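You operate a simulated robot arm through the tools that you are given. There is no shell and no other tool.

The job below is to be done with a simulated two-armed robot. You get a single attempt, and the scene is never put back.

JOB
Fetch the red filter from the window bench top and set it on the wall table top. Take the black framed lens from the window bench top and leave it on the black coiled lead. Press the test button three times. Take the dark wooden block on the window bench top and put it away on the corner bench top. Switch the lower fan switch on. Stack the tin marked "sand" from the far bench top on top of the tin marked "studs". Put the grating marked "100 /mm" from the far bench top on the third rack shelf from the top and the grating labelled "300 /mm" on the middle back table. Take the green framed lens and leave it on the black coil. Take the white ringed lens on the far bench top and put it away on the bench two top. Put the black stopper on the far bench top away on the bench three top. Pick up the large pink box with one hand, pass it to the other hand and put it on the far bench top. The order is free. Set down upright: red filter, black framed lens, grating, green framed lens, large pink box.

The check looks at the end state, three seconds after you hand in, the way a careful person would. Anything else that was tipped, shoved, dropped, spilled or broken makes it a failure. Lids that push on must go on centred and level and be pressed home; caps that screw on are set level and turned clockwise until they are tight.

ROBOT AND FRAMES
Two 7-joint arms with two-finger parallel grippers on one trunk, on a base that moves. Base frame: it is fixed to the floor where the robot stands at the start and does not move with it; the origin is under the middle of the robot, x ahead of it, y to its left, z up. Units: cm, degrees, N and s.
The left shoulder is at the start at [5, 16.1, 109.8], the right one opposite. With the tool pointing down near the work surface each hand reaches from about 24 to 68 cm from the robot's upright axis, wherever it stands, measured 20 degrees to its own side. Places, roughly: bench three top [160, 320, 80]; bench two top [-60, 120, 80]; black coil (8x8x2 cm) [390, 560, 80]; black coiled lead (8x8x2 cm) [240, -90, 80]; black framed lens (3x5x6 cm) [170, -190, 80]; black stopper (5x5x4 cm) [410, 580, 80]; brown tin, pink tin, white tin [325, 475, 75]; corner bench top [400, 70, 80]; dark wooden block (5x4x3 cm) [230, -80, 80]; far bench top [370, 510, 80]; grating [300, 475, 75]; green framed lens (3x5x6 cm) [360, 540, 80]; large pink box [500, 775, 100]; lower fan switch [240, -400, 120]; middle back table [700, 520, 70]; red filter (3x5x6 cm) [150, -190, 80]; test button [140, -100, 90]; third rack shelf [550, 730, 90]; wall table top [-10, -610, 80]; white ringed lens (6x6x2 cm) [370, 550, 80]. Payload 3.43 kg a hand.
The tool frame of a hand sits at the grasp point between the pads (the TCP): z along the fingers, y along the line on which they close. The tips reach 3 cm beyond it. Largest opening 9.4 cm; finger width 2.8, thickness 1; the body of the gripper, 5 by 9.6 cm, starts 5.5 cm behind the TCP.
Orientation is that of the tool frame in the base frame, as [roll, pitch, yaw] about the fixed x, y, z axes, in that order (R = Rz(yaw) Ry(pitch) Rx(roll)). With the fingers straight down and closing along the base's y, the tool's x points along the base's -x, its y along +y and its z along -z.

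CONTROLS
- The arms move only by the tool servo_tool. It takes "left_rows", "right_rows" or both (then of equal length, played together; a hand with none holds still); each is a list of rows, each a list of 7 numbers: the finger opening in cm, from 0 to 9.4, then the shift along the base's x, y, z in cm, then the turn, a rotation vector about the base's x, y, z in degrees. In form: [[gripper, tx, ty, tz, wx, wy, wz], ...]. A call has 1 to 20 rows; each row is the pose to reach, as a shift and turn from the pose commanded when the call began. A row lasts 0.2 s, in which the tool goes at most 5 cm and 8.6 degrees; a call with a longer step from one row to the next is refused whole, and so is a gripper value outside its range. A pose out of reach is approached as far as the arm can. The call stops where the force on the tool passes 40 N (or 10 N more than at its start, if that is more) or the arm is blocked; 0.2 s more then pass. Each finger travels about 4.5 cm/s and halts on what it meets, pressing with about 34 N; the grip force reading is that of the motor and also rises with nothing between the fingers. The clock runs only during rows and for 0.2 s after the last one: add rows that repeat a pose to give the fingers time. The reply holds the time, the measured pose of the TCP, the force on the tool along the base axes, the opening and the grip force, in the units named above and with some noise, with the torque about the TCP (base axes, N m) and any sound that the robot's microphone picked up.
- Cameras (640 x 400 px; columns grow to the right, rows downward): "scene" is now at [13.16, -0.28, 122.68]; the picture's right is [0.13, -0.99, 0.00], its down [-0.51, -0.07, -0.86] and it looks along [0.85, 0.11, -0.51] (base axes); focal length 238 px, centre (320, 200). "left" rides on the left gripper at [7.6, -1.4, -10.2] in its tool frame; the picture's right is [0.18, 0.98, 0.00], its down [-0.75, 0.14, -0.64] and it looks along [-0.63, 0.12, 0.77] (tool axes); focal length 243 px, centre (320, 200). "right" rides on the right gripper at [7.6, 1.4, -10.2] in its tool frame; the picture's right is [-0.18, 0.98, 0.00], its down [-0.75, -0.14, -0.64] and it looks along [-0.63, -0.12, 0.77] (tool axes); focal length 243 px, centre (320, 200). There is no depth. A picture from a camera that has moved, and an enlarged one, comes with that camera's place and axes in the base frame and with its lens. The place of the scene camera against the robot may be out by one fixed shift of up to 2.5 cm in any direction.
- grab_frame(camera): a new picture of that camera. It takes no simulated time.
- slide_trunk(by): slides the trunk up (or, below 0, down) by that many cm; the arms and the scene camera ride with it, the base frame stays. It gives what a move gives, with no picture.
- drive_base(legs): drives the robot by 1 to 6 legs, each [ahead, left, turn to the left] in cm, cm and degrees, along the robot's own axes; the way and the turn of a leg run together, so that a leg with both is an arc; at most 150 cm and 180 degrees a leg. The arms and the cameras ride along, it lands a little off, and it stops where it bumps. It gives what a move gives.
- pan_tilt(pan, tilt): turns the head with the scene camera to pan (to the left, within 80 degrees either way) and tilt (down, from -29 to 69), counted from straight ahead of the robot. It gives what a move gives.
- inspect(camera, box): a new picture of the part [left, top, right, bottom] of that camera's present view, enlarged. It takes no simulated time.
- hand_in(): hands the job in; it is judged then, once.

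Places have to be worked out from the pictures, the camera data and where the tool is seen. Open the grippers and draw the arms clear of the work before you hand the job in, unless the task says otherwise.

The tools are called after ">>>" as a command line: name --argument value ..., lists and objects as JSON in quotes. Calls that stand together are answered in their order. servo_tool: Moves the arms, as the interface text tells. Its arguments: {"type":"object","properties":{"left_rows":{"type":"array","items":{"type":"array","items":{"type":"number"}}},"right_rows":{"type":"array","items":{"type":"array","items":{"type":"number"}}}},"required":[]} The other tools are called the same way: slide_trunk (by) moves the trunk up or down; drive_base (legs) drives the base; pan_tilt (pan, tilt) turns the head that bears the scene camera; grab_frame (camera) takes a picture; inspect (camera, box) takes an enlarged picture of a part of a camera's view; hand_in () hands the job in.

At the start:

```text
clock: 0.0
left_eef_pos: [36.81, 18.05, 103.84]
left_tool_rot: [180.0, 0.0, -179.9]
left_force: [-0.1, 1.1, 0.0]
left_torque: [-0.01, 0.0, -0.01]
left_finger_gap: 9.4
left_gripper_force: 0.0
right_eef_pos: [38.94, -12.59, 112.02]
right_tool_rot: [180.0, 0.1, -180.0]
right_force: [0.5, -0.5, -0.4]
right_torque: [0.03, 0.0, -0.01]
right_finger_gap: 9.39
right_gripper_force: 0.0
trunk travel left (down, up): [-12.5, 14.2]
robot x, y, heading: [-0.06, -0.17, -0.0]
head pan, tilt (commanded): [7.6, 30.8]
```

scene: 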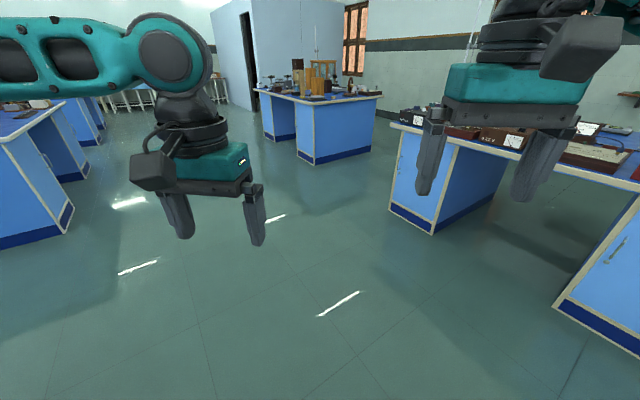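
right: 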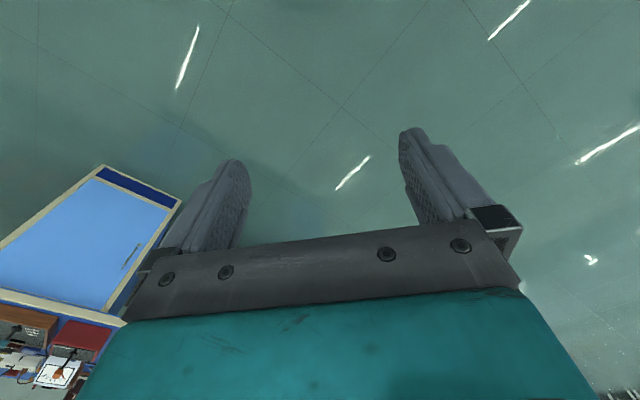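
left: 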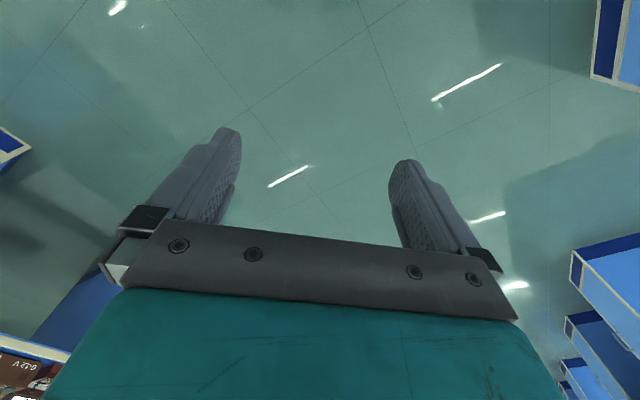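

I start by surveying the surroundings with the head before moving anything; the first pictures show benches ahead and to the right.

>>> pan_tilt --pan -50 --tilt 20

>>> grab_frame --camera "scene"

```text
clock: 1.3
left_eef_pos: [36.75, 18.21, 103.8]
left_tool_rot: [180.0, 0.0, -179.9]
left_force: [-0.3, 0.5, 0.3]
left_torque: [0.04, -0.02, -0.01]
left_finger_gap: 9.42
left_gripper_force: 0.0
right_eef_pos: [38.87, -12.55, 111.89]
right_tool_rot: [-179.9, 0.0, -180.0]
right_force: [-0.2, -1.1, -0.3]
right_torque: [0.02, 0.01, -0.02]
right_finger_gap: 9.4
right_gripper_force: 0.1
trunk travel left (down, up): [-12.5, 14.2]
robot x, y, heading: [0.28, -0.39, 0.1]
head pan, tilt (commanded): [-50.0, 20.0]
```

```text
taken
camera scene: at [10.22, -8.61, 124.41], right [-0.77, -0.64, 0.0], down [-0.22, 0.26, -0.94], along [0.6, -0.72, -0.34], focal length 238 px, centre (320, 200)
```

scene: 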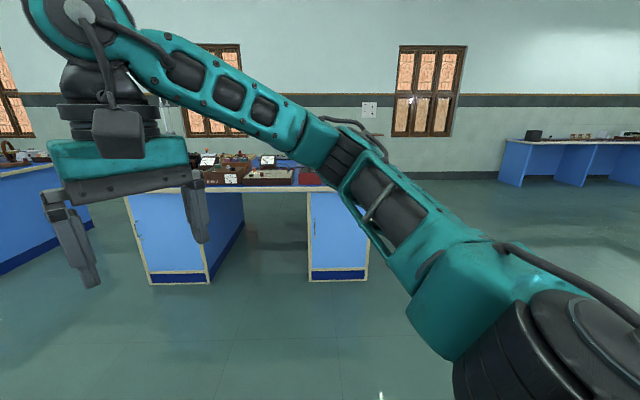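

The window bench is ahead-right, and the switch plate on the wall beyond it. I keep surveying to the left side.

>>> pan_tilt --pan 60 --tilt 15

>>> grab_frame --camera "scene"

```text
clock: 3.1
left_eef_pos: [36.78, 18.07, 103.71]
left_tool_rot: [-179.9, 0.0, -179.9]
left_force: [-0.3, 0.1, -0.2]
left_torque: [-0.01, -0.02, -0.03]
left_finger_gap: 9.39
left_gripper_force: 0.1
right_eef_pos: [39.03, -12.63, 112.03]
right_tool_rot: [180.0, 0.0, -180.0]
right_force: [-0.4, 0.8, -0.3]
right_torque: [0.02, 0.01, 0.0]
right_finger_gap: 9.41
right_gripper_force: 0.1
trunk travel left (down, up): [-12.5, 14.2]
robot x, y, heading: [0.11, -0.18, -0.1]
head pan, tilt (commanded): [60.0, 15.0]
```

```text
taken
camera scene: at [8.91, 6.61, 125.23], right [0.87, -0.5, 0.0], down [-0.13, -0.22, -0.97], along [0.48, 0.84, -0.26], focal length 238 px, centre (320, 200)
```

scene: 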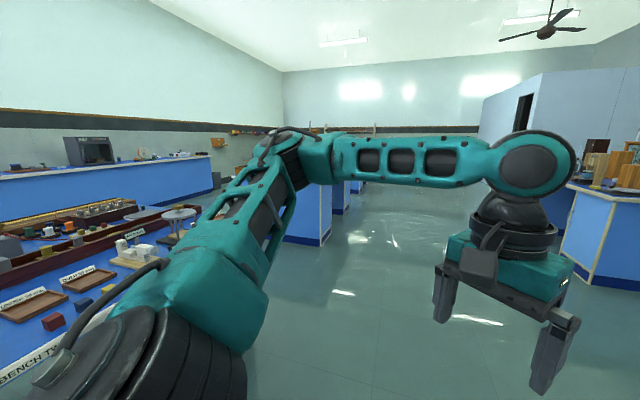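

Bench two is on the left with marked trays. Now I look at the window bench and what is on it, enlarged.

>>> pan_tilt --pan -35 --tilt 15

>>> grab_frame --camera "scene"

>>> inspect --camera "scene" --box '[200, 130, 440, 280]'

```text
clock: 4.9
left_eef_pos: [36.75, 18.07, 103.83]
left_tool_rot: [-180.0, 0.1, -179.8]
left_force: [-0.3, 0.2, -0.1]
left_torque: [0.0, 0.01, 0.0]
left_finger_gap: 9.38
left_gripper_force: 0.1
right_eef_pos: [39.0, -12.8, 111.9]
right_tool_rot: [180.0, -0.1, 179.9]
right_force: [0.2, 0.0, -0.8]
right_torque: [-0.02, 0.03, 0.02]
right_finger_gap: 9.4
right_gripper_force: 0.1
trunk travel left (down, up): [-12.5, 14.2]
robot x, y, heading: [-0.0, 0.1, 0.1]
head pan, tilt (commanded): [-35.0, 15.0]
```

```text
taken
camera scene: at [11.88, -6.83, 125.23], right [-0.57, -0.82, 0.0], down [-0.21, 0.15, -0.97], along [0.79, -0.55, -0.26], focal length 238 px, centre (320, 200)
```

scene: 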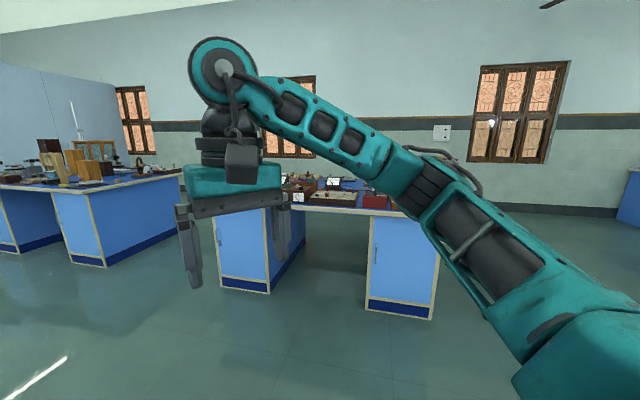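

```text
2.67 times, centred on (320, 205) of scene
camera zoom: at [11.88, -6.83, 125.23], right [-0.57, -0.82, 0.0], down [-0.21, 0.15, -0.97], along [0.79, -0.55, -0.26], focal length 634 px, centre (320, 187)
```

zoom: 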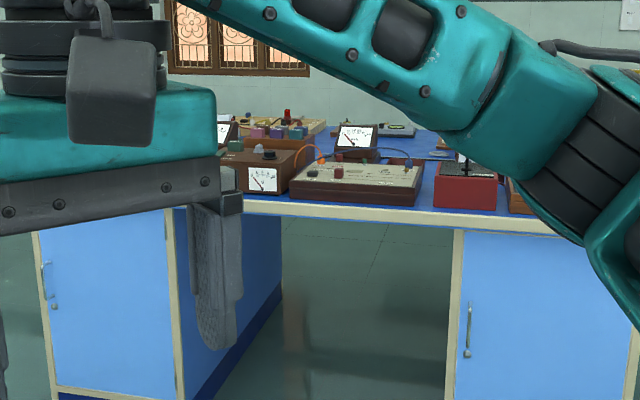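

The window bench runs diagonally (its front edge from about [178,-38] to [84,-146]), so I turn about 41° right and drive towards it to look closer from ~70 cm out.

>>> drive_base --legs '[[0, 0, -41], [85, 20, 0]]'

>>> pan_tilt --pan 0 --tilt 30

>>> grab_frame --camera "scene"

```text
clock: 11.4
left_eef_pos: [117.14, -51.39, 103.7]
left_tool_rot: [180.0, 0.0, 138.8]
left_force: [0.5, 0.4, -0.8]
left_torque: [0.02, 0.01, -0.06]
left_finger_gap: 9.4
left_gripper_force: 0.2
right_eef_pos: [98.66, -76.11, 111.85]
right_tool_rot: [-179.9, 0.1, 138.6]
right_force: [-0.2, 0.4, -0.3]
right_torque: [-0.03, 0.01, 0.02]
right_finger_gap: 9.39
right_gripper_force: 0.0
trunk travel left (down, up): [-12.5, 14.2]
robot x, y, heading: [77.34, -40.66, -41.1]
head pan, tilt (commanded): [-35.0, 15.0]
```

```text
clock: 12.4
left_eef_pos: [117.28, -51.44, 103.75]
left_tool_rot: [-179.9, 0.0, 138.8]
left_force: [0.4, 0.4, -0.1]
left_torque: [0.0, -0.02, 0.0]
left_finger_gap: 9.38
left_gripper_force: 0.1
right_eef_pos: [98.48, -76.05, 111.89]
right_tool_rot: [-180.0, 0.0, 138.6]
right_force: [-0.2, -0.1, 0.2]
right_torque: [-0.02, -0.02, -0.02]
right_finger_gap: 9.41
right_gripper_force: 0.1
trunk travel left (down, up): [-12.5, 14.2]
robot x, y, heading: [77.47, -40.95, -41.3]
head pan, tilt (commanded): [0.0, 30.0]
```

```text
taken
camera scene: at [87.64, -50.85, 122.81], right [-0.66, -0.75, 0.0], down [-0.38, 0.33, -0.87], along [0.65, -0.57, -0.5], focal length 238 px, centre (320, 200)
```

scene: 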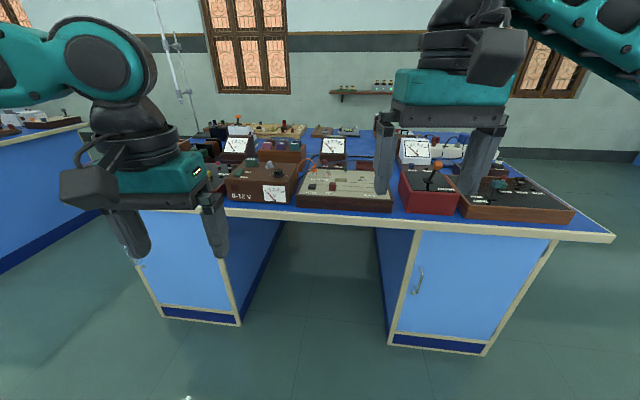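

The bench has several power supplies and test units; I enlarge the view to identify the test button and the items.

>>> inspect --camera "scene" --box '[180, 110, 420, 260]'

>>> inspect --camera "scene" --box '[380, 110, 620, 260]'

```text
2.67 times, centred on (300, 185) of scene
camera zoom: at [87.64, -50.85, 122.81], right [-0.66, -0.75, 0.0], down [-0.38, 0.33, -0.87], along [0.65, -0.57, -0.5], focal length 634 px, centre (373, 240)
```

zoom: 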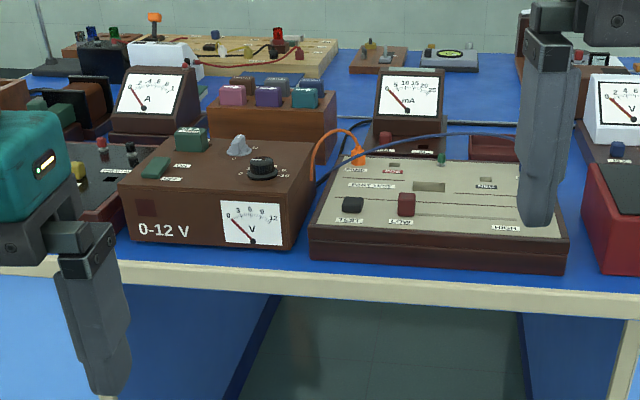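

```text
2.67 times, centred on (500, 185) of scene
camera zoom: at [87.64, -50.85, 122.81], right [-0.66, -0.75, 0.0], down [-0.38, 0.33, -0.87], along [0.65, -0.57, -0.5], focal length 634 px, centre (-160, 240)
```

zoom: 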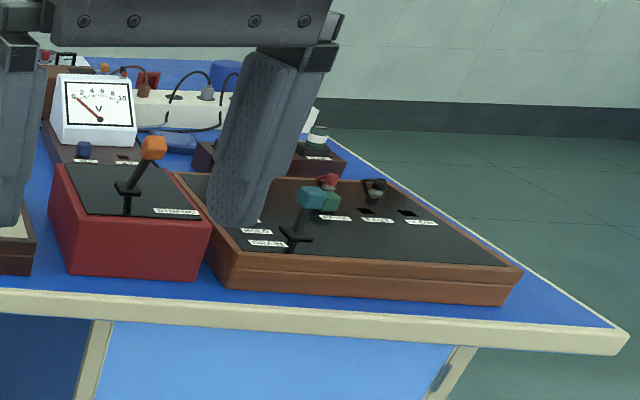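

The black TEST button is on the front edge of the middle unit, near [144,-97,86]. I square up to the bench and drive closer so the left hand can reach it.

>>> drive_base --legs '[[0, 0, -6], [31, -8, 0]]'

>>> pan_tilt --pan 10 --tilt 45

>>> grab_frame --camera "scene"

>>> grab_frame --camera "left"

```text
clock: 15.1
left_eef_pos: [132.16, -83.64, 103.79]
left_tool_rot: [180.0, 0.0, 133.5]
left_force: [-0.1, -0.2, 0.1]
left_torque: [0.01, -0.02, 0.03]
left_finger_gap: 9.42
left_gripper_force: 0.1
right_eef_pos: [111.46, -106.55, 111.98]
right_tool_rot: [180.0, 0.0, 133.4]
right_force: [0.0, 0.3, 0.2]
right_torque: [0.01, 0.02, 0.01]
right_finger_gap: 9.4
right_gripper_force: 0.0
trunk travel left (down, up): [-12.5, 14.2]
robot x, y, heading: [93.89, -69.56, -46.7]
head pan, tilt (commanded): [0.0, 30.0]
```

```text
clock: 15.9
left_eef_pos: [132.18, -83.7, 103.69]
left_tool_rot: [-179.9, 0.0, 133.6]
left_force: [-0.4, 0.2, -0.8]
left_torque: [-0.01, 0.0, 0.01]
left_finger_gap: 9.4
left_gripper_force: 0.0
right_eef_pos: [111.4, -106.36, 111.85]
right_tool_rot: [179.9, 0.0, 133.6]
right_force: [-0.2, -0.5, 0.1]
right_torque: [-0.02, 0.0, 0.01]
right_finger_gap: 9.39
right_gripper_force: 0.0
trunk travel left (down, up): [-12.5, 14.2]
robot x, y, heading: [93.74, -69.57, -46.5]
head pan, tilt (commanded): [10.0, 45.0]
```

```text
taken
camera scene: at [103.32, -78.68, 120.55], right [-0.6, -0.8, 0.0], down [-0.57, 0.42, -0.71], along [0.57, -0.42, -0.71], focal length 238 px, centre (320, 200)
```

scene: 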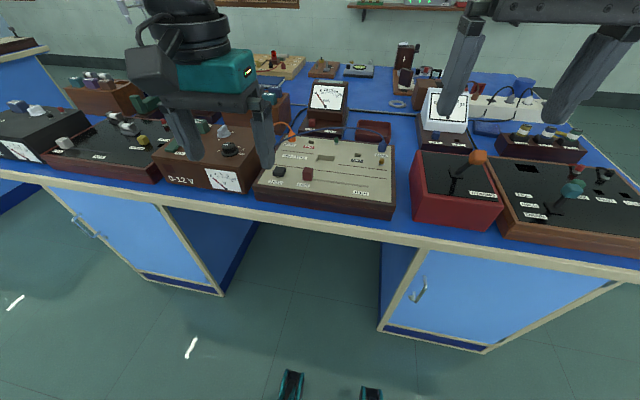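

```text
taken
camera left: at [126.17, -79.14, 114.14], right [0.59, 0.81, 0.0], down [0.62, -0.45, 0.64], along [0.52, -0.38, -0.77], focal length 243 px, centre (320, 200)
```

left: 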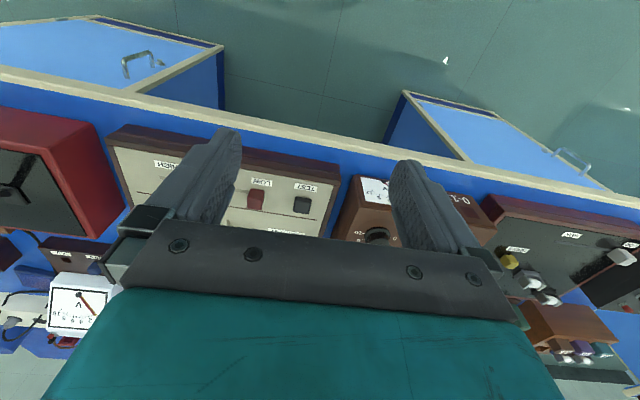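

Both views agree on the TEST button at about [144.4,-96.3], top near z 86. I close the left fingers while moving over it at safe height.

>>> servo_tool --left_rows '[[7, 3, -3, 0, 0, 0, 0], [5, 6, -6, 0, 0, 0, 0], [3, 9, -9, -2, 0, 0, 0], [1, 12.2, -12.3, -4, 0, 0, 0], [0, 12.2, -12.3, -7, 0, 0, 0], [0, 12.2, -12.3, -7, 0, 0, 0], [0, 12.2, -12.3, -7, 0, 0, 0]]'

>>> grab_frame --camera "left"

>>> grab_frame --camera "scene"

```text
refused: row 4 steps farther than a row can; nothing moved
```

```text
taken
camera left: at [126.17, -79.14, 114.14], right [0.59, 0.81, 0.0], down [0.62, -0.45, 0.64], along [0.52, -0.38, -0.77], focal length 243 px, centre (320, 200)
```

left: 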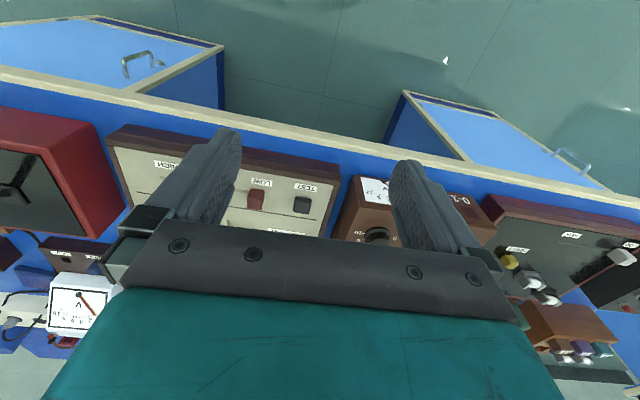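

```text
taken
camera scene: at [103.32, -78.68, 120.55], right [-0.6, -0.8, 0.0], down [-0.57, 0.42, -0.71], along [0.57, -0.42, -0.71], focal length 238 px, centre (320, 200)
```

scene: 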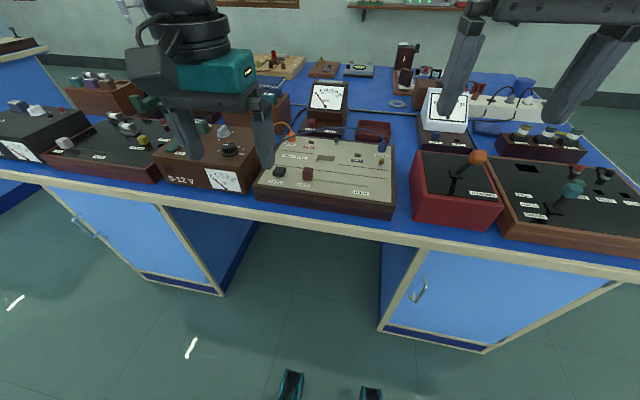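

The step was too long for one row; I split it into smaller ones and repeat the move.

>>> servo_tool --left_rows '[[7, 3, -3, 0, 0, 0, 0], [5, 6, -6, 0, 0, 0, 0], [3, 9, -9, -1, 0, 0, 0], [1, 12.2, -12.3, -2, 0, 0, 0], [0, 12.2, -12.3, -6, 0, 0, 0], [0, 12.2, -12.3, -7, 0, 0, 0], [0, 12.2, -12.3, -7, 0, 0, 0]]'

>>> grab_frame --camera "left"

>>> grab_frame --camera "scene"

```text
clock: 17.5
left_eef_pos: [144.22, -96.01, 96.78]
left_tool_rot: [-180.0, 0.0, 133.5]
left_force: [-0.3, -0.3, 0.7]
left_torque: [0.01, 0.03, -0.01]
left_finger_gap: 0.0
left_gripper_force: 32.6
right_eef_pos: [111.33, -106.44, 111.91]
right_tool_rot: [-180.0, 0.0, 133.5]
right_force: [-0.5, 0.3, 0.4]
right_torque: [0.0, 0.01, -0.05]
right_finger_gap: 9.4
right_gripper_force: 0.1
trunk travel left (down, up): [-12.5, 14.2]
robot x, y, heading: [93.73, -69.55, -46.5]
head pan, tilt (commanded): [10.0, 45.0]
```

```text
taken
camera left: at [138.28, -91.35, 107.16], right [0.59, 0.81, 0.0], down [0.62, -0.45, 0.64], along [0.52, -0.38, -0.77], focal length 243 px, centre (320, 200)
```

left: 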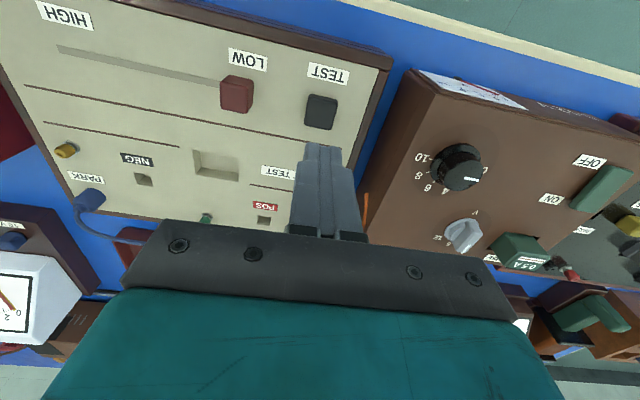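

```text
taken
camera scene: at [103.32, -78.68, 120.55], right [-0.59, -0.8, 0.0], down [-0.57, 0.42, -0.71], along [0.57, -0.42, -0.71], focal length 238 px, centre (320, 200)
```

scene: 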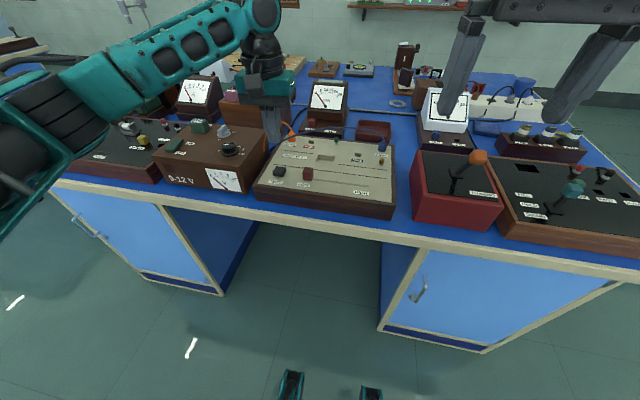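

I enlarge the hand view because a second TEST label is printed on the panel, to be sure which part is the button.

>>> inspect --camera "left" --box '[120, 40, 400, 240]'

>>> inspect --camera "scene" --box '[250, 110, 410, 220]'

```text
2.00 times, centred on (260, 140) of left
camera zoom: at [138.28, -91.35, 107.16], right [0.59, 0.81, 0.0], down [0.62, -0.45, 0.64], along [0.52, -0.38, -0.77], focal length 485 px, centre (440, 320)
```

zoom: 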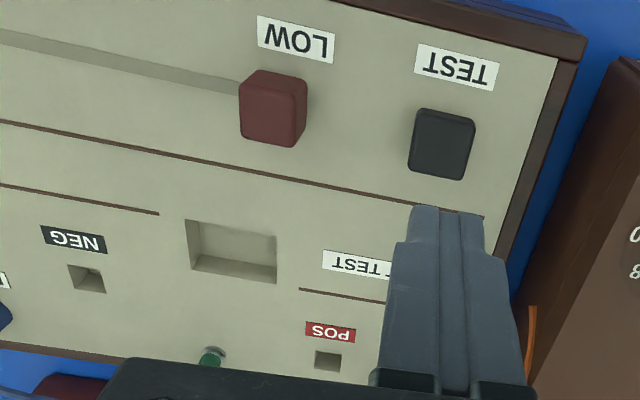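

```text
3.64 times, centred on (330, 165) of scene
camera zoom: at [103.32, -78.68, 120.55], right [-0.59, -0.8, 0.0], down [-0.57, 0.42, -0.71], along [0.57, -0.42, -0.71], focal length 864 px, centre (284, 327)
```

zoom: 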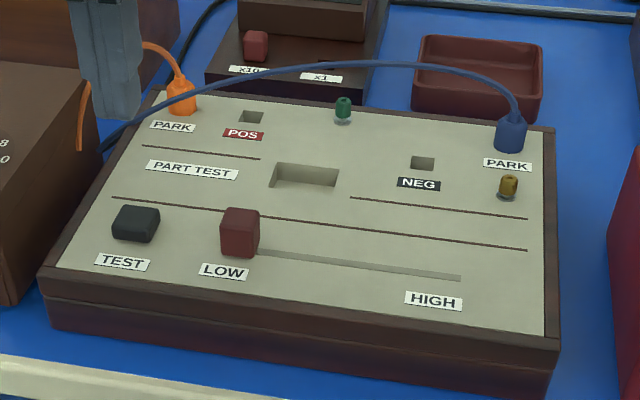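

The black square key with the plain TEST label is the button; its centre is [144.5,-95.8], right under the closed fingers. I descend towards it, finely near contact.

>>> servo_tool --left_rows '[[0, 0.2, 0.1, -3, 0, 0, 0], [0, 0.2, 0.1, -5, 0, 0, 0], [0, 0.2, 0.1, -6, 0, 0, 0], [0, 0.2, 0.1, -6.5, 0, 0, 0], [0, 0.2, 0.1, -6.8, 0, 0, 0]]'

>>> grab_frame --camera "left"

>>> inspect --camera "scene" --box '[220, 110, 380, 220]'

```text
clock: 18.7
left_eef_pos: [144.58, -95.9, 89.93]
left_tool_rot: [-179.9, 0.0, 133.6]
left_force: [0.5, -0.7, 0.1]
left_torque: [0.0, 0.01, 0.0]
left_finger_gap: 0.01
left_gripper_force: 33.2
right_eef_pos: [111.37, -106.48, 111.84]
right_tool_rot: [-180.0, 0.0, 133.5]
right_force: [-0.2, -0.6, 0.0]
right_torque: [0.0, -0.02, 0.01]
right_finger_gap: 9.4
right_gripper_force: 0.1
trunk travel left (down, up): [-12.5, 14.2]
robot x, y, heading: [94.08, -69.93, -46.6]
head pan, tilt (commanded): [10.0, 45.0]
```

```text
taken
camera left: at [138.55, -91.34, 100.31], right [0.59, 0.81, 0.0], down [0.62, -0.45, 0.64], along [0.52, -0.38, -0.77], focal length 243 px, centre (320, 200)
```

left: 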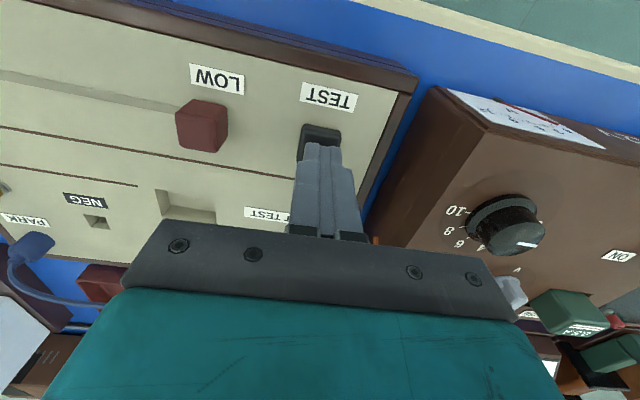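

```text
3.64 times, centred on (300, 165) of scene
camera zoom: at [103.32, -78.68, 120.55], right [-0.59, -0.8, 0.0], down [-0.57, 0.42, -0.71], along [0.57, -0.42, -0.71], focal length 864 px, centre (393, 327)
```

zoom: 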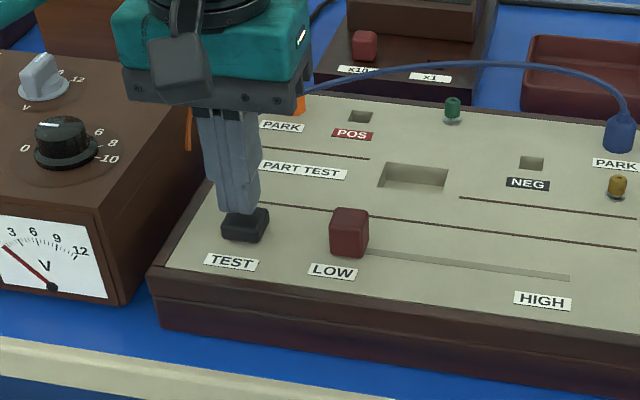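

The tips are centred just above the button with no force yet. I press down in fine steps to feel where it gives.

>>> servo_tool --left_rows '[[0, -0.2, 0.2, -0.3, 0, 0, 0], [0, -0.2, 0.2, -0.6, 0, 0, 0], [0, -0.2, 0.2, -0.9, 0, 0, 0]]'

>>> inspect --camera "scene" --box '[220, 110, 380, 220]'

```text
clock: 19.5
left_eef_pos: [144.53, -95.77, 89.08]
left_tool_rot: [-180.0, 0.1, 133.6]
left_force: [0.3, -0.8, 1.6]
left_torque: [-0.01, 0.02, 0.02]
left_finger_gap: 0.0
left_gripper_force: 32.9
right_eef_pos: [111.4, -106.51, 111.98]
right_tool_rot: [179.9, 0.0, 133.5]
right_force: [0.2, -1.2, -0.3]
right_torque: [-0.01, 0.01, -0.02]
right_finger_gap: 9.41
right_gripper_force: 0.0
trunk travel left (down, up): [-12.5, 14.2]
robot x, y, heading: [93.76, -69.21, -46.6]
head pan, tilt (commanded): [10.0, 45.0]
```

```text
3.64 times, centred on (300, 165) of scene
camera zoom: at [103.32, -78.68, 120.55], right [-0.59, -0.8, 0.0], down [-0.57, 0.42, -0.71], along [0.57, -0.42, -0.71], focal length 864 px, centre (393, 327)
```

zoom: 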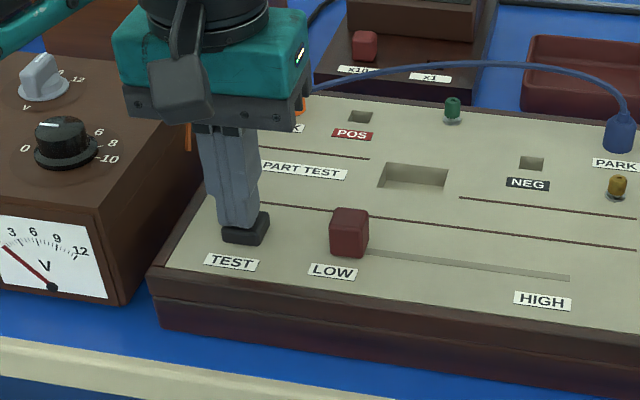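

A slight upward force (1.6 N) shows first contact; I press further in small steps.

>>> servo_tool --left_rows '[[0, 0, 0, -0.15, 0, 0, 0], [0, 0, 0, -0.3, 0, 0, 0], [0, 0, 0, -0.4, 0, 0, 0]]'

>>> inspect --camera "scene" --box '[220, 110, 380, 220]'

```text
clock: 20.3
left_eef_pos: [144.39, -95.7, 88.81]
left_tool_rot: [-180.0, 0.0, 133.5]
left_force: [0.4, 1.1, 6.4]
left_torque: [0.04, 0.05, 0.06]
left_finger_gap: 0.01
left_gripper_force: 32.7
right_eef_pos: [111.31, -106.44, 111.91]
right_tool_rot: [-179.9, 0.0, 133.5]
right_force: [-0.6, -0.6, -0.2]
right_torque: [0.02, 0.0, 0.0]
right_finger_gap: 9.39
right_gripper_force: 0.1
trunk travel left (down, up): [-12.5, 14.2]
robot x, y, heading: [93.83, -69.45, -46.5]
head pan, tilt (commanded): [10.0, 45.0]
heard: click
```

```text
3.64 times, centred on (300, 165) of scene
camera zoom: at [103.27, -78.64, 120.56], right [-0.59, -0.8, 0.0], down [-0.57, 0.42, -0.71], along [0.57, -0.42, -0.71], focal length 864 px, centre (393, 327)
```

zoom: 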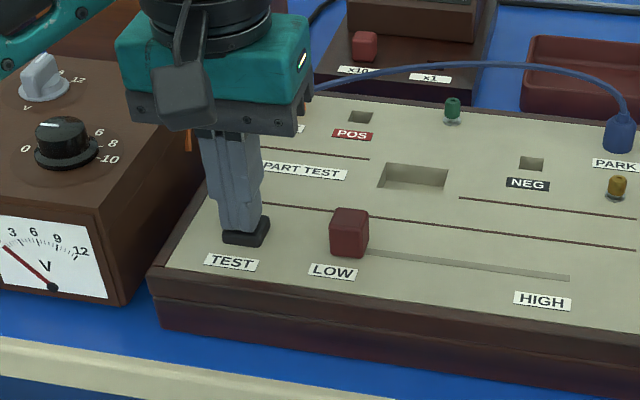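

A click was heard: press one. I lift 1 cm to release the button.

>>> servo_tool --left_rows '[[0, 0, 0, 0.4, 0, 0, 0], [0, 0, 0, 0.8, 0, 0, 0], [0, 0, 0, 1.0, 0, 0, 0], [0, 0, 0, 1.0, 0, 0, 0]]'

```text
clock: 21.3
left_eef_pos: [144.34, -95.61, 89.65]
left_tool_rot: [-180.0, 0.0, 133.6]
left_force: [0.2, -0.7, 0.4]
left_torque: [0.0, -0.01, 0.0]
left_finger_gap: 0.0
left_gripper_force: 33.0
right_eef_pos: [111.44, -106.45, 112.02]
right_tool_rot: [179.9, 0.0, 133.5]
right_force: [0.7, -0.9, 0.2]
right_torque: [0.03, 0.0, 0.01]
right_finger_gap: 9.39
right_gripper_force: 0.0
trunk travel left (down, up): [-12.5, 14.2]
robot x, y, heading: [93.87, -69.38, -46.7]
head pan, tilt (commanded): [10.0, 45.0]
```

No sound on release and the force is back to zero, so I make the second press to the same depth.

>>> servo_tool --left_rows '[[0, 0, 0, -0.4, 0, 0, 0], [0, 0, 0, -0.7, 0, 0, 0], [0, 0, 0, -0.9, 0, 0, 0], [0, 0, 0, -1.05, 0, 0, 0]]'

```text
clock: 22.3
left_eef_pos: [144.4, -95.7, 88.88]
left_tool_rot: [-179.9, 0.1, 133.5]
left_force: [-1.0, -1.9, 6.6]
left_torque: [-0.05, 0.04, -0.05]
left_finger_gap: 0.0
left_gripper_force: 33.2
right_eef_pos: [111.32, -106.45, 111.93]
right_tool_rot: [179.9, 0.0, 133.5]
right_force: [-0.5, -1.0, 0.5]
right_torque: [-0.01, -0.02, 0.0]
right_finger_gap: 9.38
right_gripper_force: 0.1
trunk travel left (down, up): [-12.5, 14.2]
robot x, y, heading: [93.68, -69.42, -46.6]
head pan, tilt (commanded): [10.0, 45.0]
heard: click
```

Second click heard. Release again.

>>> servo_tool --left_rows '[[0, 0, 0, 0.4, 0, 0, 0], [0, 0, 0, 0.8, 0, 0, 0], [0, 0, 0, 1.05, 0, 0, 0], [0, 0, 0, 1.05, 0, 0, 0]]'

```text
clock: 23.3
left_eef_pos: [144.39, -95.76, 89.71]
left_tool_rot: [179.9, 0.0, 133.4]
left_force: [0.1, -0.2, 0.3]
left_torque: [0.04, 0.01, -0.01]
left_finger_gap: 0.0
left_gripper_force: 33.1
right_eef_pos: [111.57, -106.46, 111.92]
right_tool_rot: [180.0, 0.0, 133.5]
right_force: [0.0, 0.0, 0.0]
right_torque: [0.03, 0.01, -0.01]
right_finger_gap: 9.38
right_gripper_force: 0.0
trunk travel left (down, up): [-12.5, 14.2]
robot x, y, heading: [93.45, -69.42, -46.6]
head pan, tilt (commanded): [10.0, 45.0]
```

Released; now the third press.

>>> servo_tool --left_rows '[[0, 0, 0, -0.4, 0, 0, 0], [0, 0, 0, -0.7, 0, 0, 0], [0, 0, 0, -0.9, 0, 0, 0], [0, 0, 0, -1.05, 0, 0, 0]]'

```text
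clock: 24.3
left_eef_pos: [144.48, -95.67, 88.79]
left_tool_rot: [180.0, 0.1, 133.5]
left_force: [-0.7, 1.7, 7.2]
left_torque: [0.05, 0.03, -0.06]
left_finger_gap: 0.0
left_gripper_force: 33.4
right_eef_pos: [111.53, -106.42, 111.97]
right_tool_rot: [-179.9, -0.1, 133.5]
right_force: [-0.1, 0.2, -0.4]
right_torque: [0.02, 0.0, -0.02]
right_finger_gap: 9.39
right_gripper_force: 0.0
trunk travel left (down, up): [-12.5, 14.2]
robot x, y, heading: [93.85, -69.4, -46.4]
head pan, tilt (commanded): [10.0, 45.0]
heard: click
```

Three clicks heard, so the button is done. I lift straight up and draw the left hand back, opening the fingers afterwards.

>>> servo_tool --left_rows '[[0, 0, 0, 3, 0, 0, 0], [0, 0, 0, 7, 0, 0, 0], [0, 0, 0, 11, 0, 0, 0], [0, 0, 0, 15, 0, 0, 0], [2, -2.7, 2.9, 17, 0, 0, 0], [4, -5.4, 5.8, 17, 0, 0, 0], [6, -8.2, 8.8, 17, 0, 0, 0], [8, -10.9, 11.7, 17, 0, 0, 0], [9.4, -12, 12.5, 17, 0, 0, 0]]'

>>> pan_tilt --pan 0 --tilt 22

>>> grab_frame --camera "scene"

>>> inspect --camera "scene" --box '[200, 120, 440, 270]'

```text
clock: 26.3
left_eef_pos: [132.34, -83.16, 105.64]
left_tool_rot: [180.0, 0.0, 133.6]
left_force: [-0.2, 0.3, -1.0]
left_torque: [-0.01, 0.03, 0.04]
left_finger_gap: 9.4
left_gripper_force: 0.0
right_eef_pos: [111.48, -106.49, 112.04]
right_tool_rot: [-179.9, 0.0, 133.4]
right_force: [1.0, 0.3, 0.2]
right_torque: [-0.04, 0.01, -0.01]
right_finger_gap: 9.4
right_gripper_force: 0.1
trunk travel left (down, up): [-12.5, 14.2]
robot x, y, heading: [93.98, -69.64, -46.3]
head pan, tilt (commanded): [10.0, 45.0]
```

```text
clock: 27.1
left_eef_pos: [132.52, -83.2, 105.62]
left_tool_rot: [-179.9, 0.0, 133.6]
left_force: [-0.7, -0.3, 0.5]
left_torque: [0.01, -0.01, 0.0]
left_finger_gap: 9.39
left_gripper_force: 0.1
right_eef_pos: [111.41, -106.35, 112.06]
right_tool_rot: [-180.0, 0.1, 133.5]
right_force: [0.5, -0.4, -0.3]
right_torque: [-0.02, -0.02, 0.0]
right_finger_gap: 9.41
right_gripper_force: 0.0
trunk travel left (down, up): [-12.5, 14.2]
robot x, y, heading: [93.98, -69.73, -46.5]
head pan, tilt (commanded): [0.0, 22.0]
```

```text
taken
camera scene: at [103.17, -80.57, 124.08], right [-0.73, -0.69, 0.0], down [-0.26, 0.27, -0.93], along [0.64, -0.67, -0.38], focal length 238 px, centre (320, 200)
```

scene: 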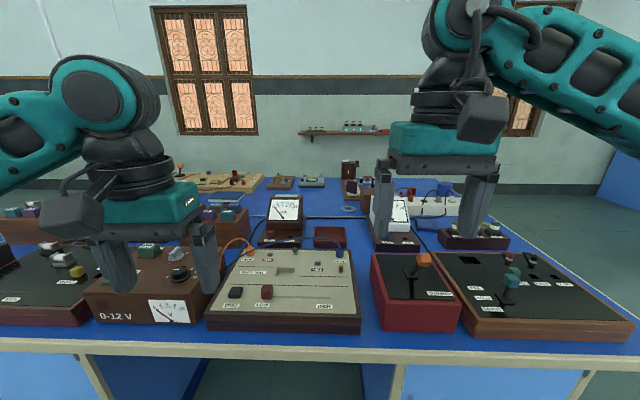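

```text
2.67 times, centred on (320, 195) of scene
camera zoom: at [103.17, -80.57, 124.08], right [-0.73, -0.69, 0.0], down [-0.26, 0.27, -0.93], along [0.64, -0.67, -0.38], focal length 634 px, centre (320, 213)
```

zoom: 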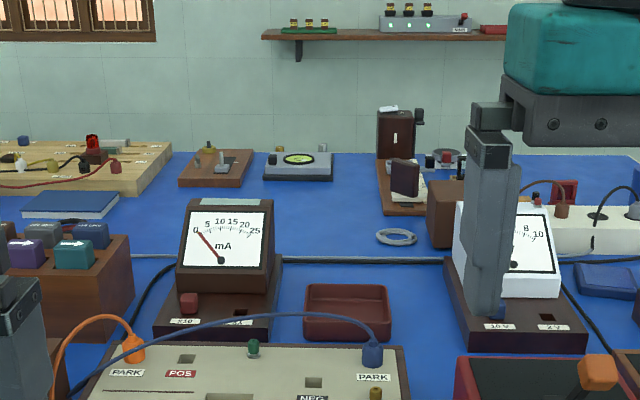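

The wanted items lie on the far (window) side of this deep bench, so I must go around its right end. I first look right to check that the way is clear.

>>> pan_tilt --pan -70 --tilt 25

>>> grab_frame --camera "scene"

```text
clock: 28.6
left_eef_pos: [132.53, -83.15, 105.5]
left_tool_rot: [180.0, -0.1, 133.5]
left_force: [0.3, -0.3, 0.7]
left_torque: [0.02, -0.04, 0.02]
left_finger_gap: 9.4
left_gripper_force: 0.1
right_eef_pos: [111.28, -106.52, 111.95]
right_tool_rot: [-180.0, 0.0, 133.5]
right_force: [0.6, -0.1, 0.3]
right_torque: [-0.02, 0.0, -0.01]
right_finger_gap: 9.4
right_gripper_force: 0.1
trunk travel left (down, up): [-12.5, 14.2]
robot x, y, heading: [93.75, -69.31, -46.5]
head pan, tilt (commanded): [-70.0, 25.0]
```

```text
taken
camera scene: at [92.68, -82.09, 123.6], right [-0.9, 0.45, 0.0], down [0.19, 0.38, -0.91], along [-0.4, -0.81, -0.42], focal length 238 px, centre (320, 200)
```

scene: 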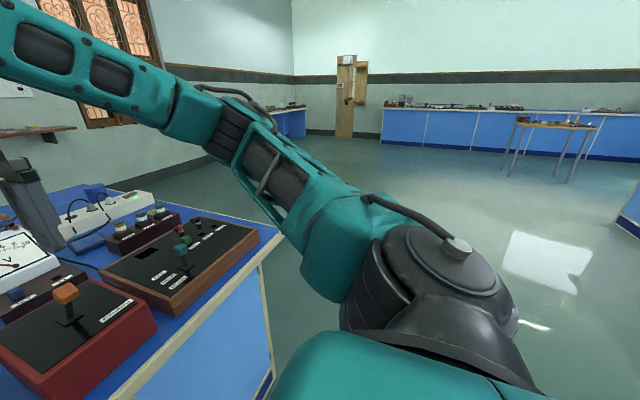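

The floor to the right and around the bench end is clear. I drive back a bit, sidestep right past the bench end, then forward to the window side.

>>> drive_base --legs '[[-15, 0, 0], [0, -137, 0], [115, 0, 0], [115, 0, 0]]'

>>> pan_tilt --pan 0 --tilt 15

>>> grab_frame --camera "scene"

```text
clock: 52.7
left_eef_pos: [188.61, -328.68, 105.61]
left_tool_rot: [-180.0, 0.0, 136.0]
left_force: [-0.2, 0.4, 0.1]
left_torque: [-0.02, 0.01, -0.02]
left_finger_gap: 9.39
left_gripper_force: 0.1
right_eef_pos: [168.48, -352.83, 111.91]
right_tool_rot: [-180.0, 0.0, 135.9]
right_force: [-0.5, 0.2, -0.1]
right_torque: [0.01, 0.01, 0.0]
right_finger_gap: 9.41
right_gripper_force: 0.1
trunk travel left (down, up): [-12.5, 14.2]
robot x, y, heading: [149.17, -316.32, -44.2]
head pan, tilt (commanded): [-70.0, 25.0]
```

```text
clock: 54.1
left_eef_pos: [188.56, -328.72, 105.71]
left_tool_rot: [-180.0, 0.1, 136.0]
left_force: [-0.2, -0.3, -0.2]
left_torque: [-0.03, 0.01, 0.02]
left_finger_gap: 9.41
left_gripper_force: 0.1
right_eef_pos: [168.45, -352.83, 111.96]
right_tool_rot: [180.0, 0.0, 135.9]
right_force: [-0.5, 0.3, 0.1]
right_torque: [0.03, 0.0, -0.03]
right_finger_gap: 9.38
right_gripper_force: 0.0
trunk travel left (down, up): [-12.5, 14.2]
robot x, y, heading: [149.34, -316.36, -44.3]
head pan, tilt (commanded): [0.0, 15.0]
```

```text
taken
camera scene: at [159.1, -327.38, 125.23], right [-0.7, -0.72, 0.0], down [-0.19, 0.18, -0.97], along [0.69, -0.67, -0.26], focal length 238 px, centre (320, 200)
```

scene: 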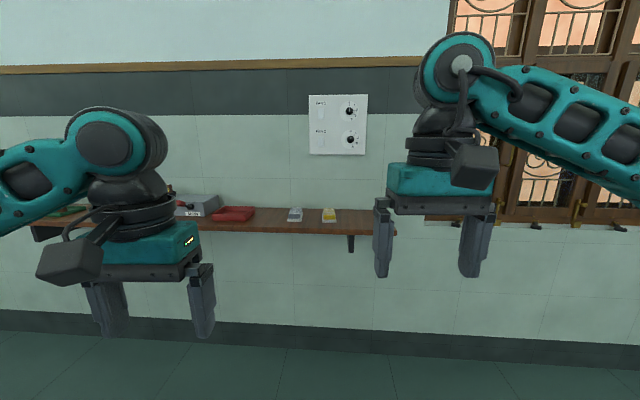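

The switch plate is straight ahead. I enlarge it to see the fan switches.

>>> inspect --camera "scene" --box '[290, 80, 390, 165]'

```text
4.71 times, centred on (340, 122) of scene
camera zoom: at [159.1, -327.38, 125.23], right [-0.7, -0.72, 0.0], down [-0.19, 0.18, -0.97], along [0.69, -0.67, -0.26], focal length 1118 px, centre (226, 565)
```

zoom: 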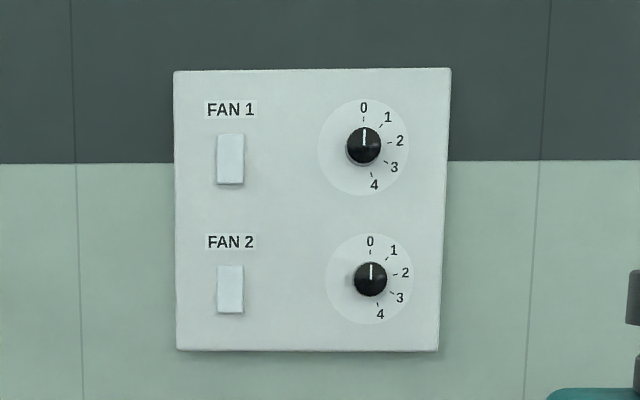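

The lower rocker (FAN 2) is the target, at about z 122. I tilt the right hand so that its closed fingers point horizontally at the wall while still far from it.

>>> servo_tool --right_rows '[[8, 1.1, -1.5, 0.8, -5.2, -5.4, 0], [7, 2.2, -3.0, 1.6, -10.4, -10.7, 0], [6, 3.3, -4.6, 2.5, -15.7, -16.1, 0], [5, 4.4, -6.1, 3.3, -20.9, -21.5, 0], [4, 5.4, -7.6, 4.2, -26.2, -26.8, 0], [3, 6.5, -9.2, 5, -31.4, -32.2, 0], [2, 7.6, -10.7, 5.8, -36.6, -37.6, 0], [1, 8.6, -12.2, 6.7, -41.9, -42.9, 0], [0, 9.7, -13.7, 7.5, -47.1, -48.3, 0], [0, 10.8, -15.3, 8.3, -52.3, -53.7, 0], [0, 11.8, -16.8, 9.2, -57.6, -59, 0], [0, 12.9, -18.3, 10, -62.8, -64.4, 0], [0, 12.9, -18.3, 10, -62.8, -64.4, 0]]'

>>> grab_frame --camera "right"

>>> grab_frame --camera "scene"

```text
clock: 56.9
left_eef_pos: [188.61, -328.6, 105.66]
left_tool_rot: [-180.0, 0.0, 136.0]
left_force: [0.3, 0.4, -0.8]
left_torque: [-0.02, 0.0, 0.02]
left_finger_gap: 9.38
left_gripper_force: 0.1
right_eef_pos: [181.47, -371.05, 122.0]
right_tool_rot: [-80.6, 89.8, -124.7]
right_force: [0.1, 0.4, 0.1]
right_torque: [-0.02, -0.04, 0.01]
right_finger_gap: 0.0
right_gripper_force: 33.0
trunk travel left (down, up): [-12.5, 14.2]
robot x, y, heading: [149.08, -316.67, -44.2]
head pan, tilt (commanded): [0.0, 15.0]
```

```text
taken
camera right: at [175.03, -363.0, 114.32], right [0.69, 0.7, 0.18], down [-0.56, 0.35, 0.75], along [0.47, -0.62, 0.63], focal length 243 px, centre (320, 200)
```

right: 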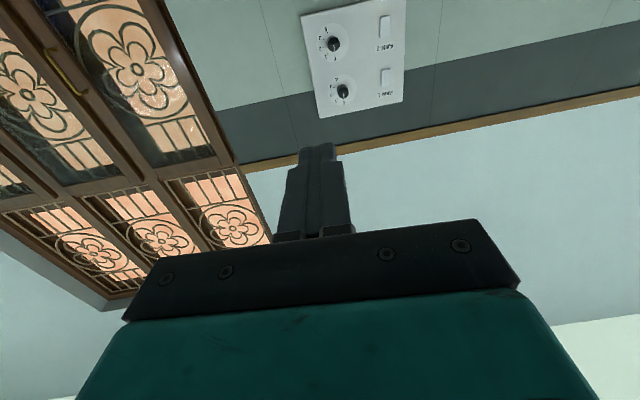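

```text
taken
camera scene: at [159.11, -327.37, 125.23], right [-0.7, -0.72, 0.0], down [-0.19, 0.18, -0.97], along [0.69, -0.67, -0.26], focal length 238 px, centre (320, 200)
```

scene: 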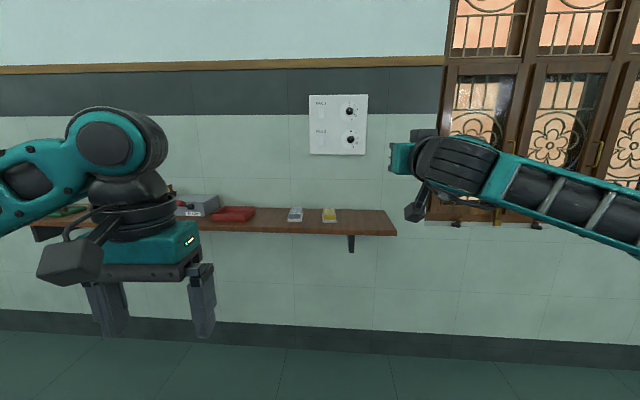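

Both views put the FAN 2 rocker at about [237,-403,122.5]. I drive 48 cm ahead and 16 cm left so that the right fingers end roughly 10 cm in front of it.

>>> drive_base --legs '[[48, 16, 0]]'

>>> grab_frame --camera "right"

>>> grab_frame --camera "scene"

```text
clock: 59.9
left_eef_pos: [234.18, -350.43, 105.67]
left_tool_rot: [180.0, 0.0, 136.4]
left_force: [0.3, -0.2, -0.3]
left_torque: [0.01, 0.03, 0.0]
left_finger_gap: 9.4
left_gripper_force: 0.1
right_eef_pos: [227.47, -393.11, 121.98]
right_tool_rot: [-106.8, 89.8, -150.7]
right_force: [-0.3, 0.1, -0.5]
right_torque: [0.0, 0.01, -0.02]
right_finger_gap: 0.0
right_gripper_force: 32.7
trunk travel left (down, up): [-12.5, 14.2]
robot x, y, heading: [194.71, -338.59, -43.7]
head pan, tilt (commanded): [0.0, 15.0]
```

```text
taken
camera right: at [220.97, -384.88, 114.33], right [0.68, 0.71, 0.18], down [-0.56, 0.34, 0.75], along [0.47, -0.62, 0.63], focal length 243 px, centre (320, 200)
```

right: 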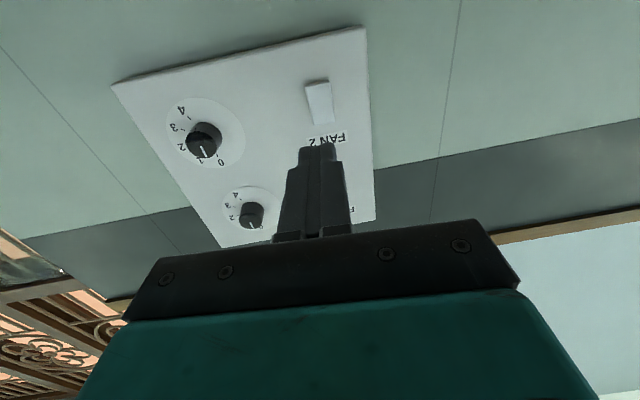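

```text
taken
camera scene: at [204.78, -349.4, 125.22], right [-0.69, -0.72, 0.0], down [-0.19, 0.18, -0.97], along [0.7, -0.67, -0.26], focal length 238 px, centre (320, 200)
```

scene: 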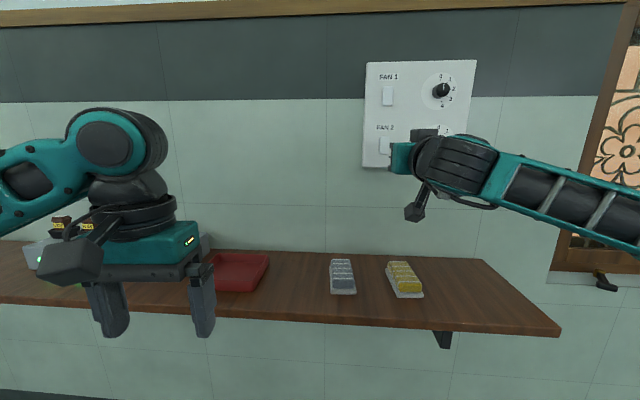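

>>> inspect --camera "right" --box '[260, 50, 420, 150]'

>>> inspect --camera "scene" --box '[355, 50, 485, 180]'

```text
4.00 times, centred on (340, 100) of right
camera zoom: at [220.97, -384.88, 114.33], right [0.68, 0.71, 0.18], down [-0.56, 0.34, 0.75], along [0.47, -0.62, 0.63], focal length 970 px, centre (240, 600)
```

zoom: 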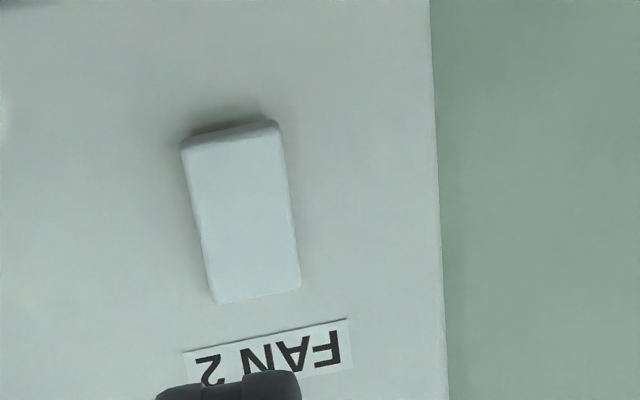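

```text
3.08 times, centred on (420, 115) of scene
camera zoom: at [204.78, -349.4, 125.22], right [-0.69, -0.72, 0.0], down [-0.19, 0.18, -0.97], along [0.7, -0.67, -0.26], focal length 731 px, centre (12, 462)
```

zoom: 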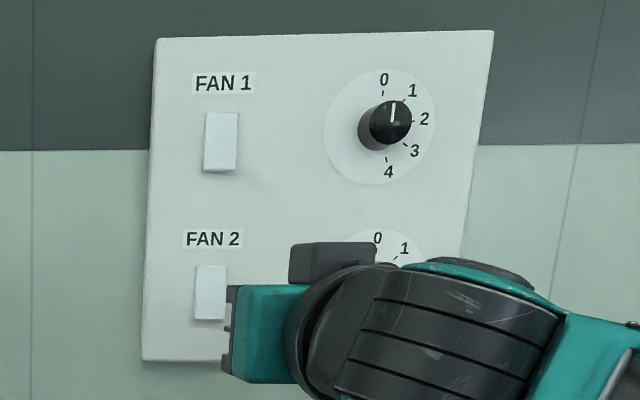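

The rocker's lower end stands proud (off), so pressing its lower half switches it on; its lower half is at about [237.7,-403,121.2]. I approach with the closed fingertips to about 2 cm away.

>>> servo_tool --right_rows '[[0, 1.6, -1.55, -0.8, 0, 0, 0], [0, 3.3, -3.1, -0.8, 0, 0, 0], [0, 5, -4.7, -0.8, 0, 0, 0], [0, 6.5, -6.2, -0.8, 0, 0, 0], [0, 6.5, -6.2, -0.8, 0, 0, 0]]'

>>> grab_frame --camera "right"

>>> inspect --camera "scene" --box '[355, 50, 485, 180]'

```text
clock: 61.1
left_eef_pos: [234.34, -350.44, 105.79]
left_tool_rot: [-180.0, 0.1, 136.4]
left_force: [-0.3, -0.4, 0.1]
left_torque: [-0.02, 0.0, -0.02]
left_finger_gap: 9.4
left_gripper_force: 0.0
right_eef_pos: [233.99, -399.22, 121.0]
right_tool_rot: [-96.4, 89.7, -140.2]
right_force: [0.3, -1.0, 0.2]
right_torque: [-0.04, -0.04, -0.03]
right_finger_gap: 0.01
right_gripper_force: 32.7
trunk travel left (down, up): [-12.5, 14.2]
robot x, y, heading: [194.76, -338.96, -43.9]
head pan, tilt (commanded): [0.0, 15.0]
```

```text
taken
camera right: at [227.46, -391.08, 113.48], right [0.68, 0.71, 0.18], down [-0.56, 0.34, 0.75], along [0.47, -0.61, 0.63], focal length 243 px, centre (320, 200)
```

right: 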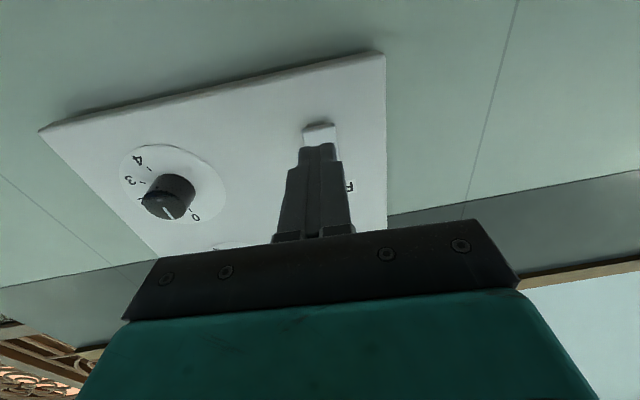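

```text
3.08 times, centred on (420, 115) of scene
camera zoom: at [204.75, -349.39, 125.23], right [-0.69, -0.72, 0.0], down [-0.19, 0.18, -0.97], along [0.7, -0.67, -0.26], focal length 731 px, centre (12, 462)
```

zoom: 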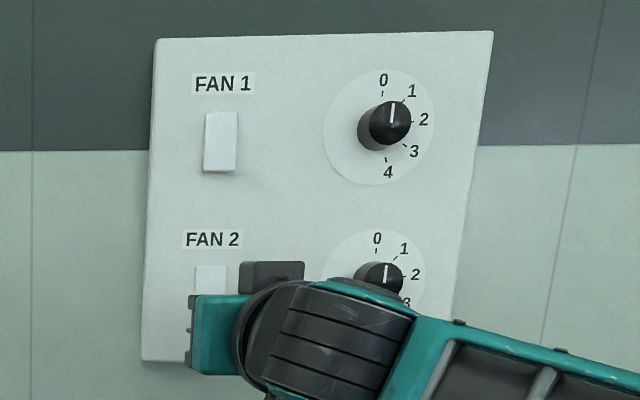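

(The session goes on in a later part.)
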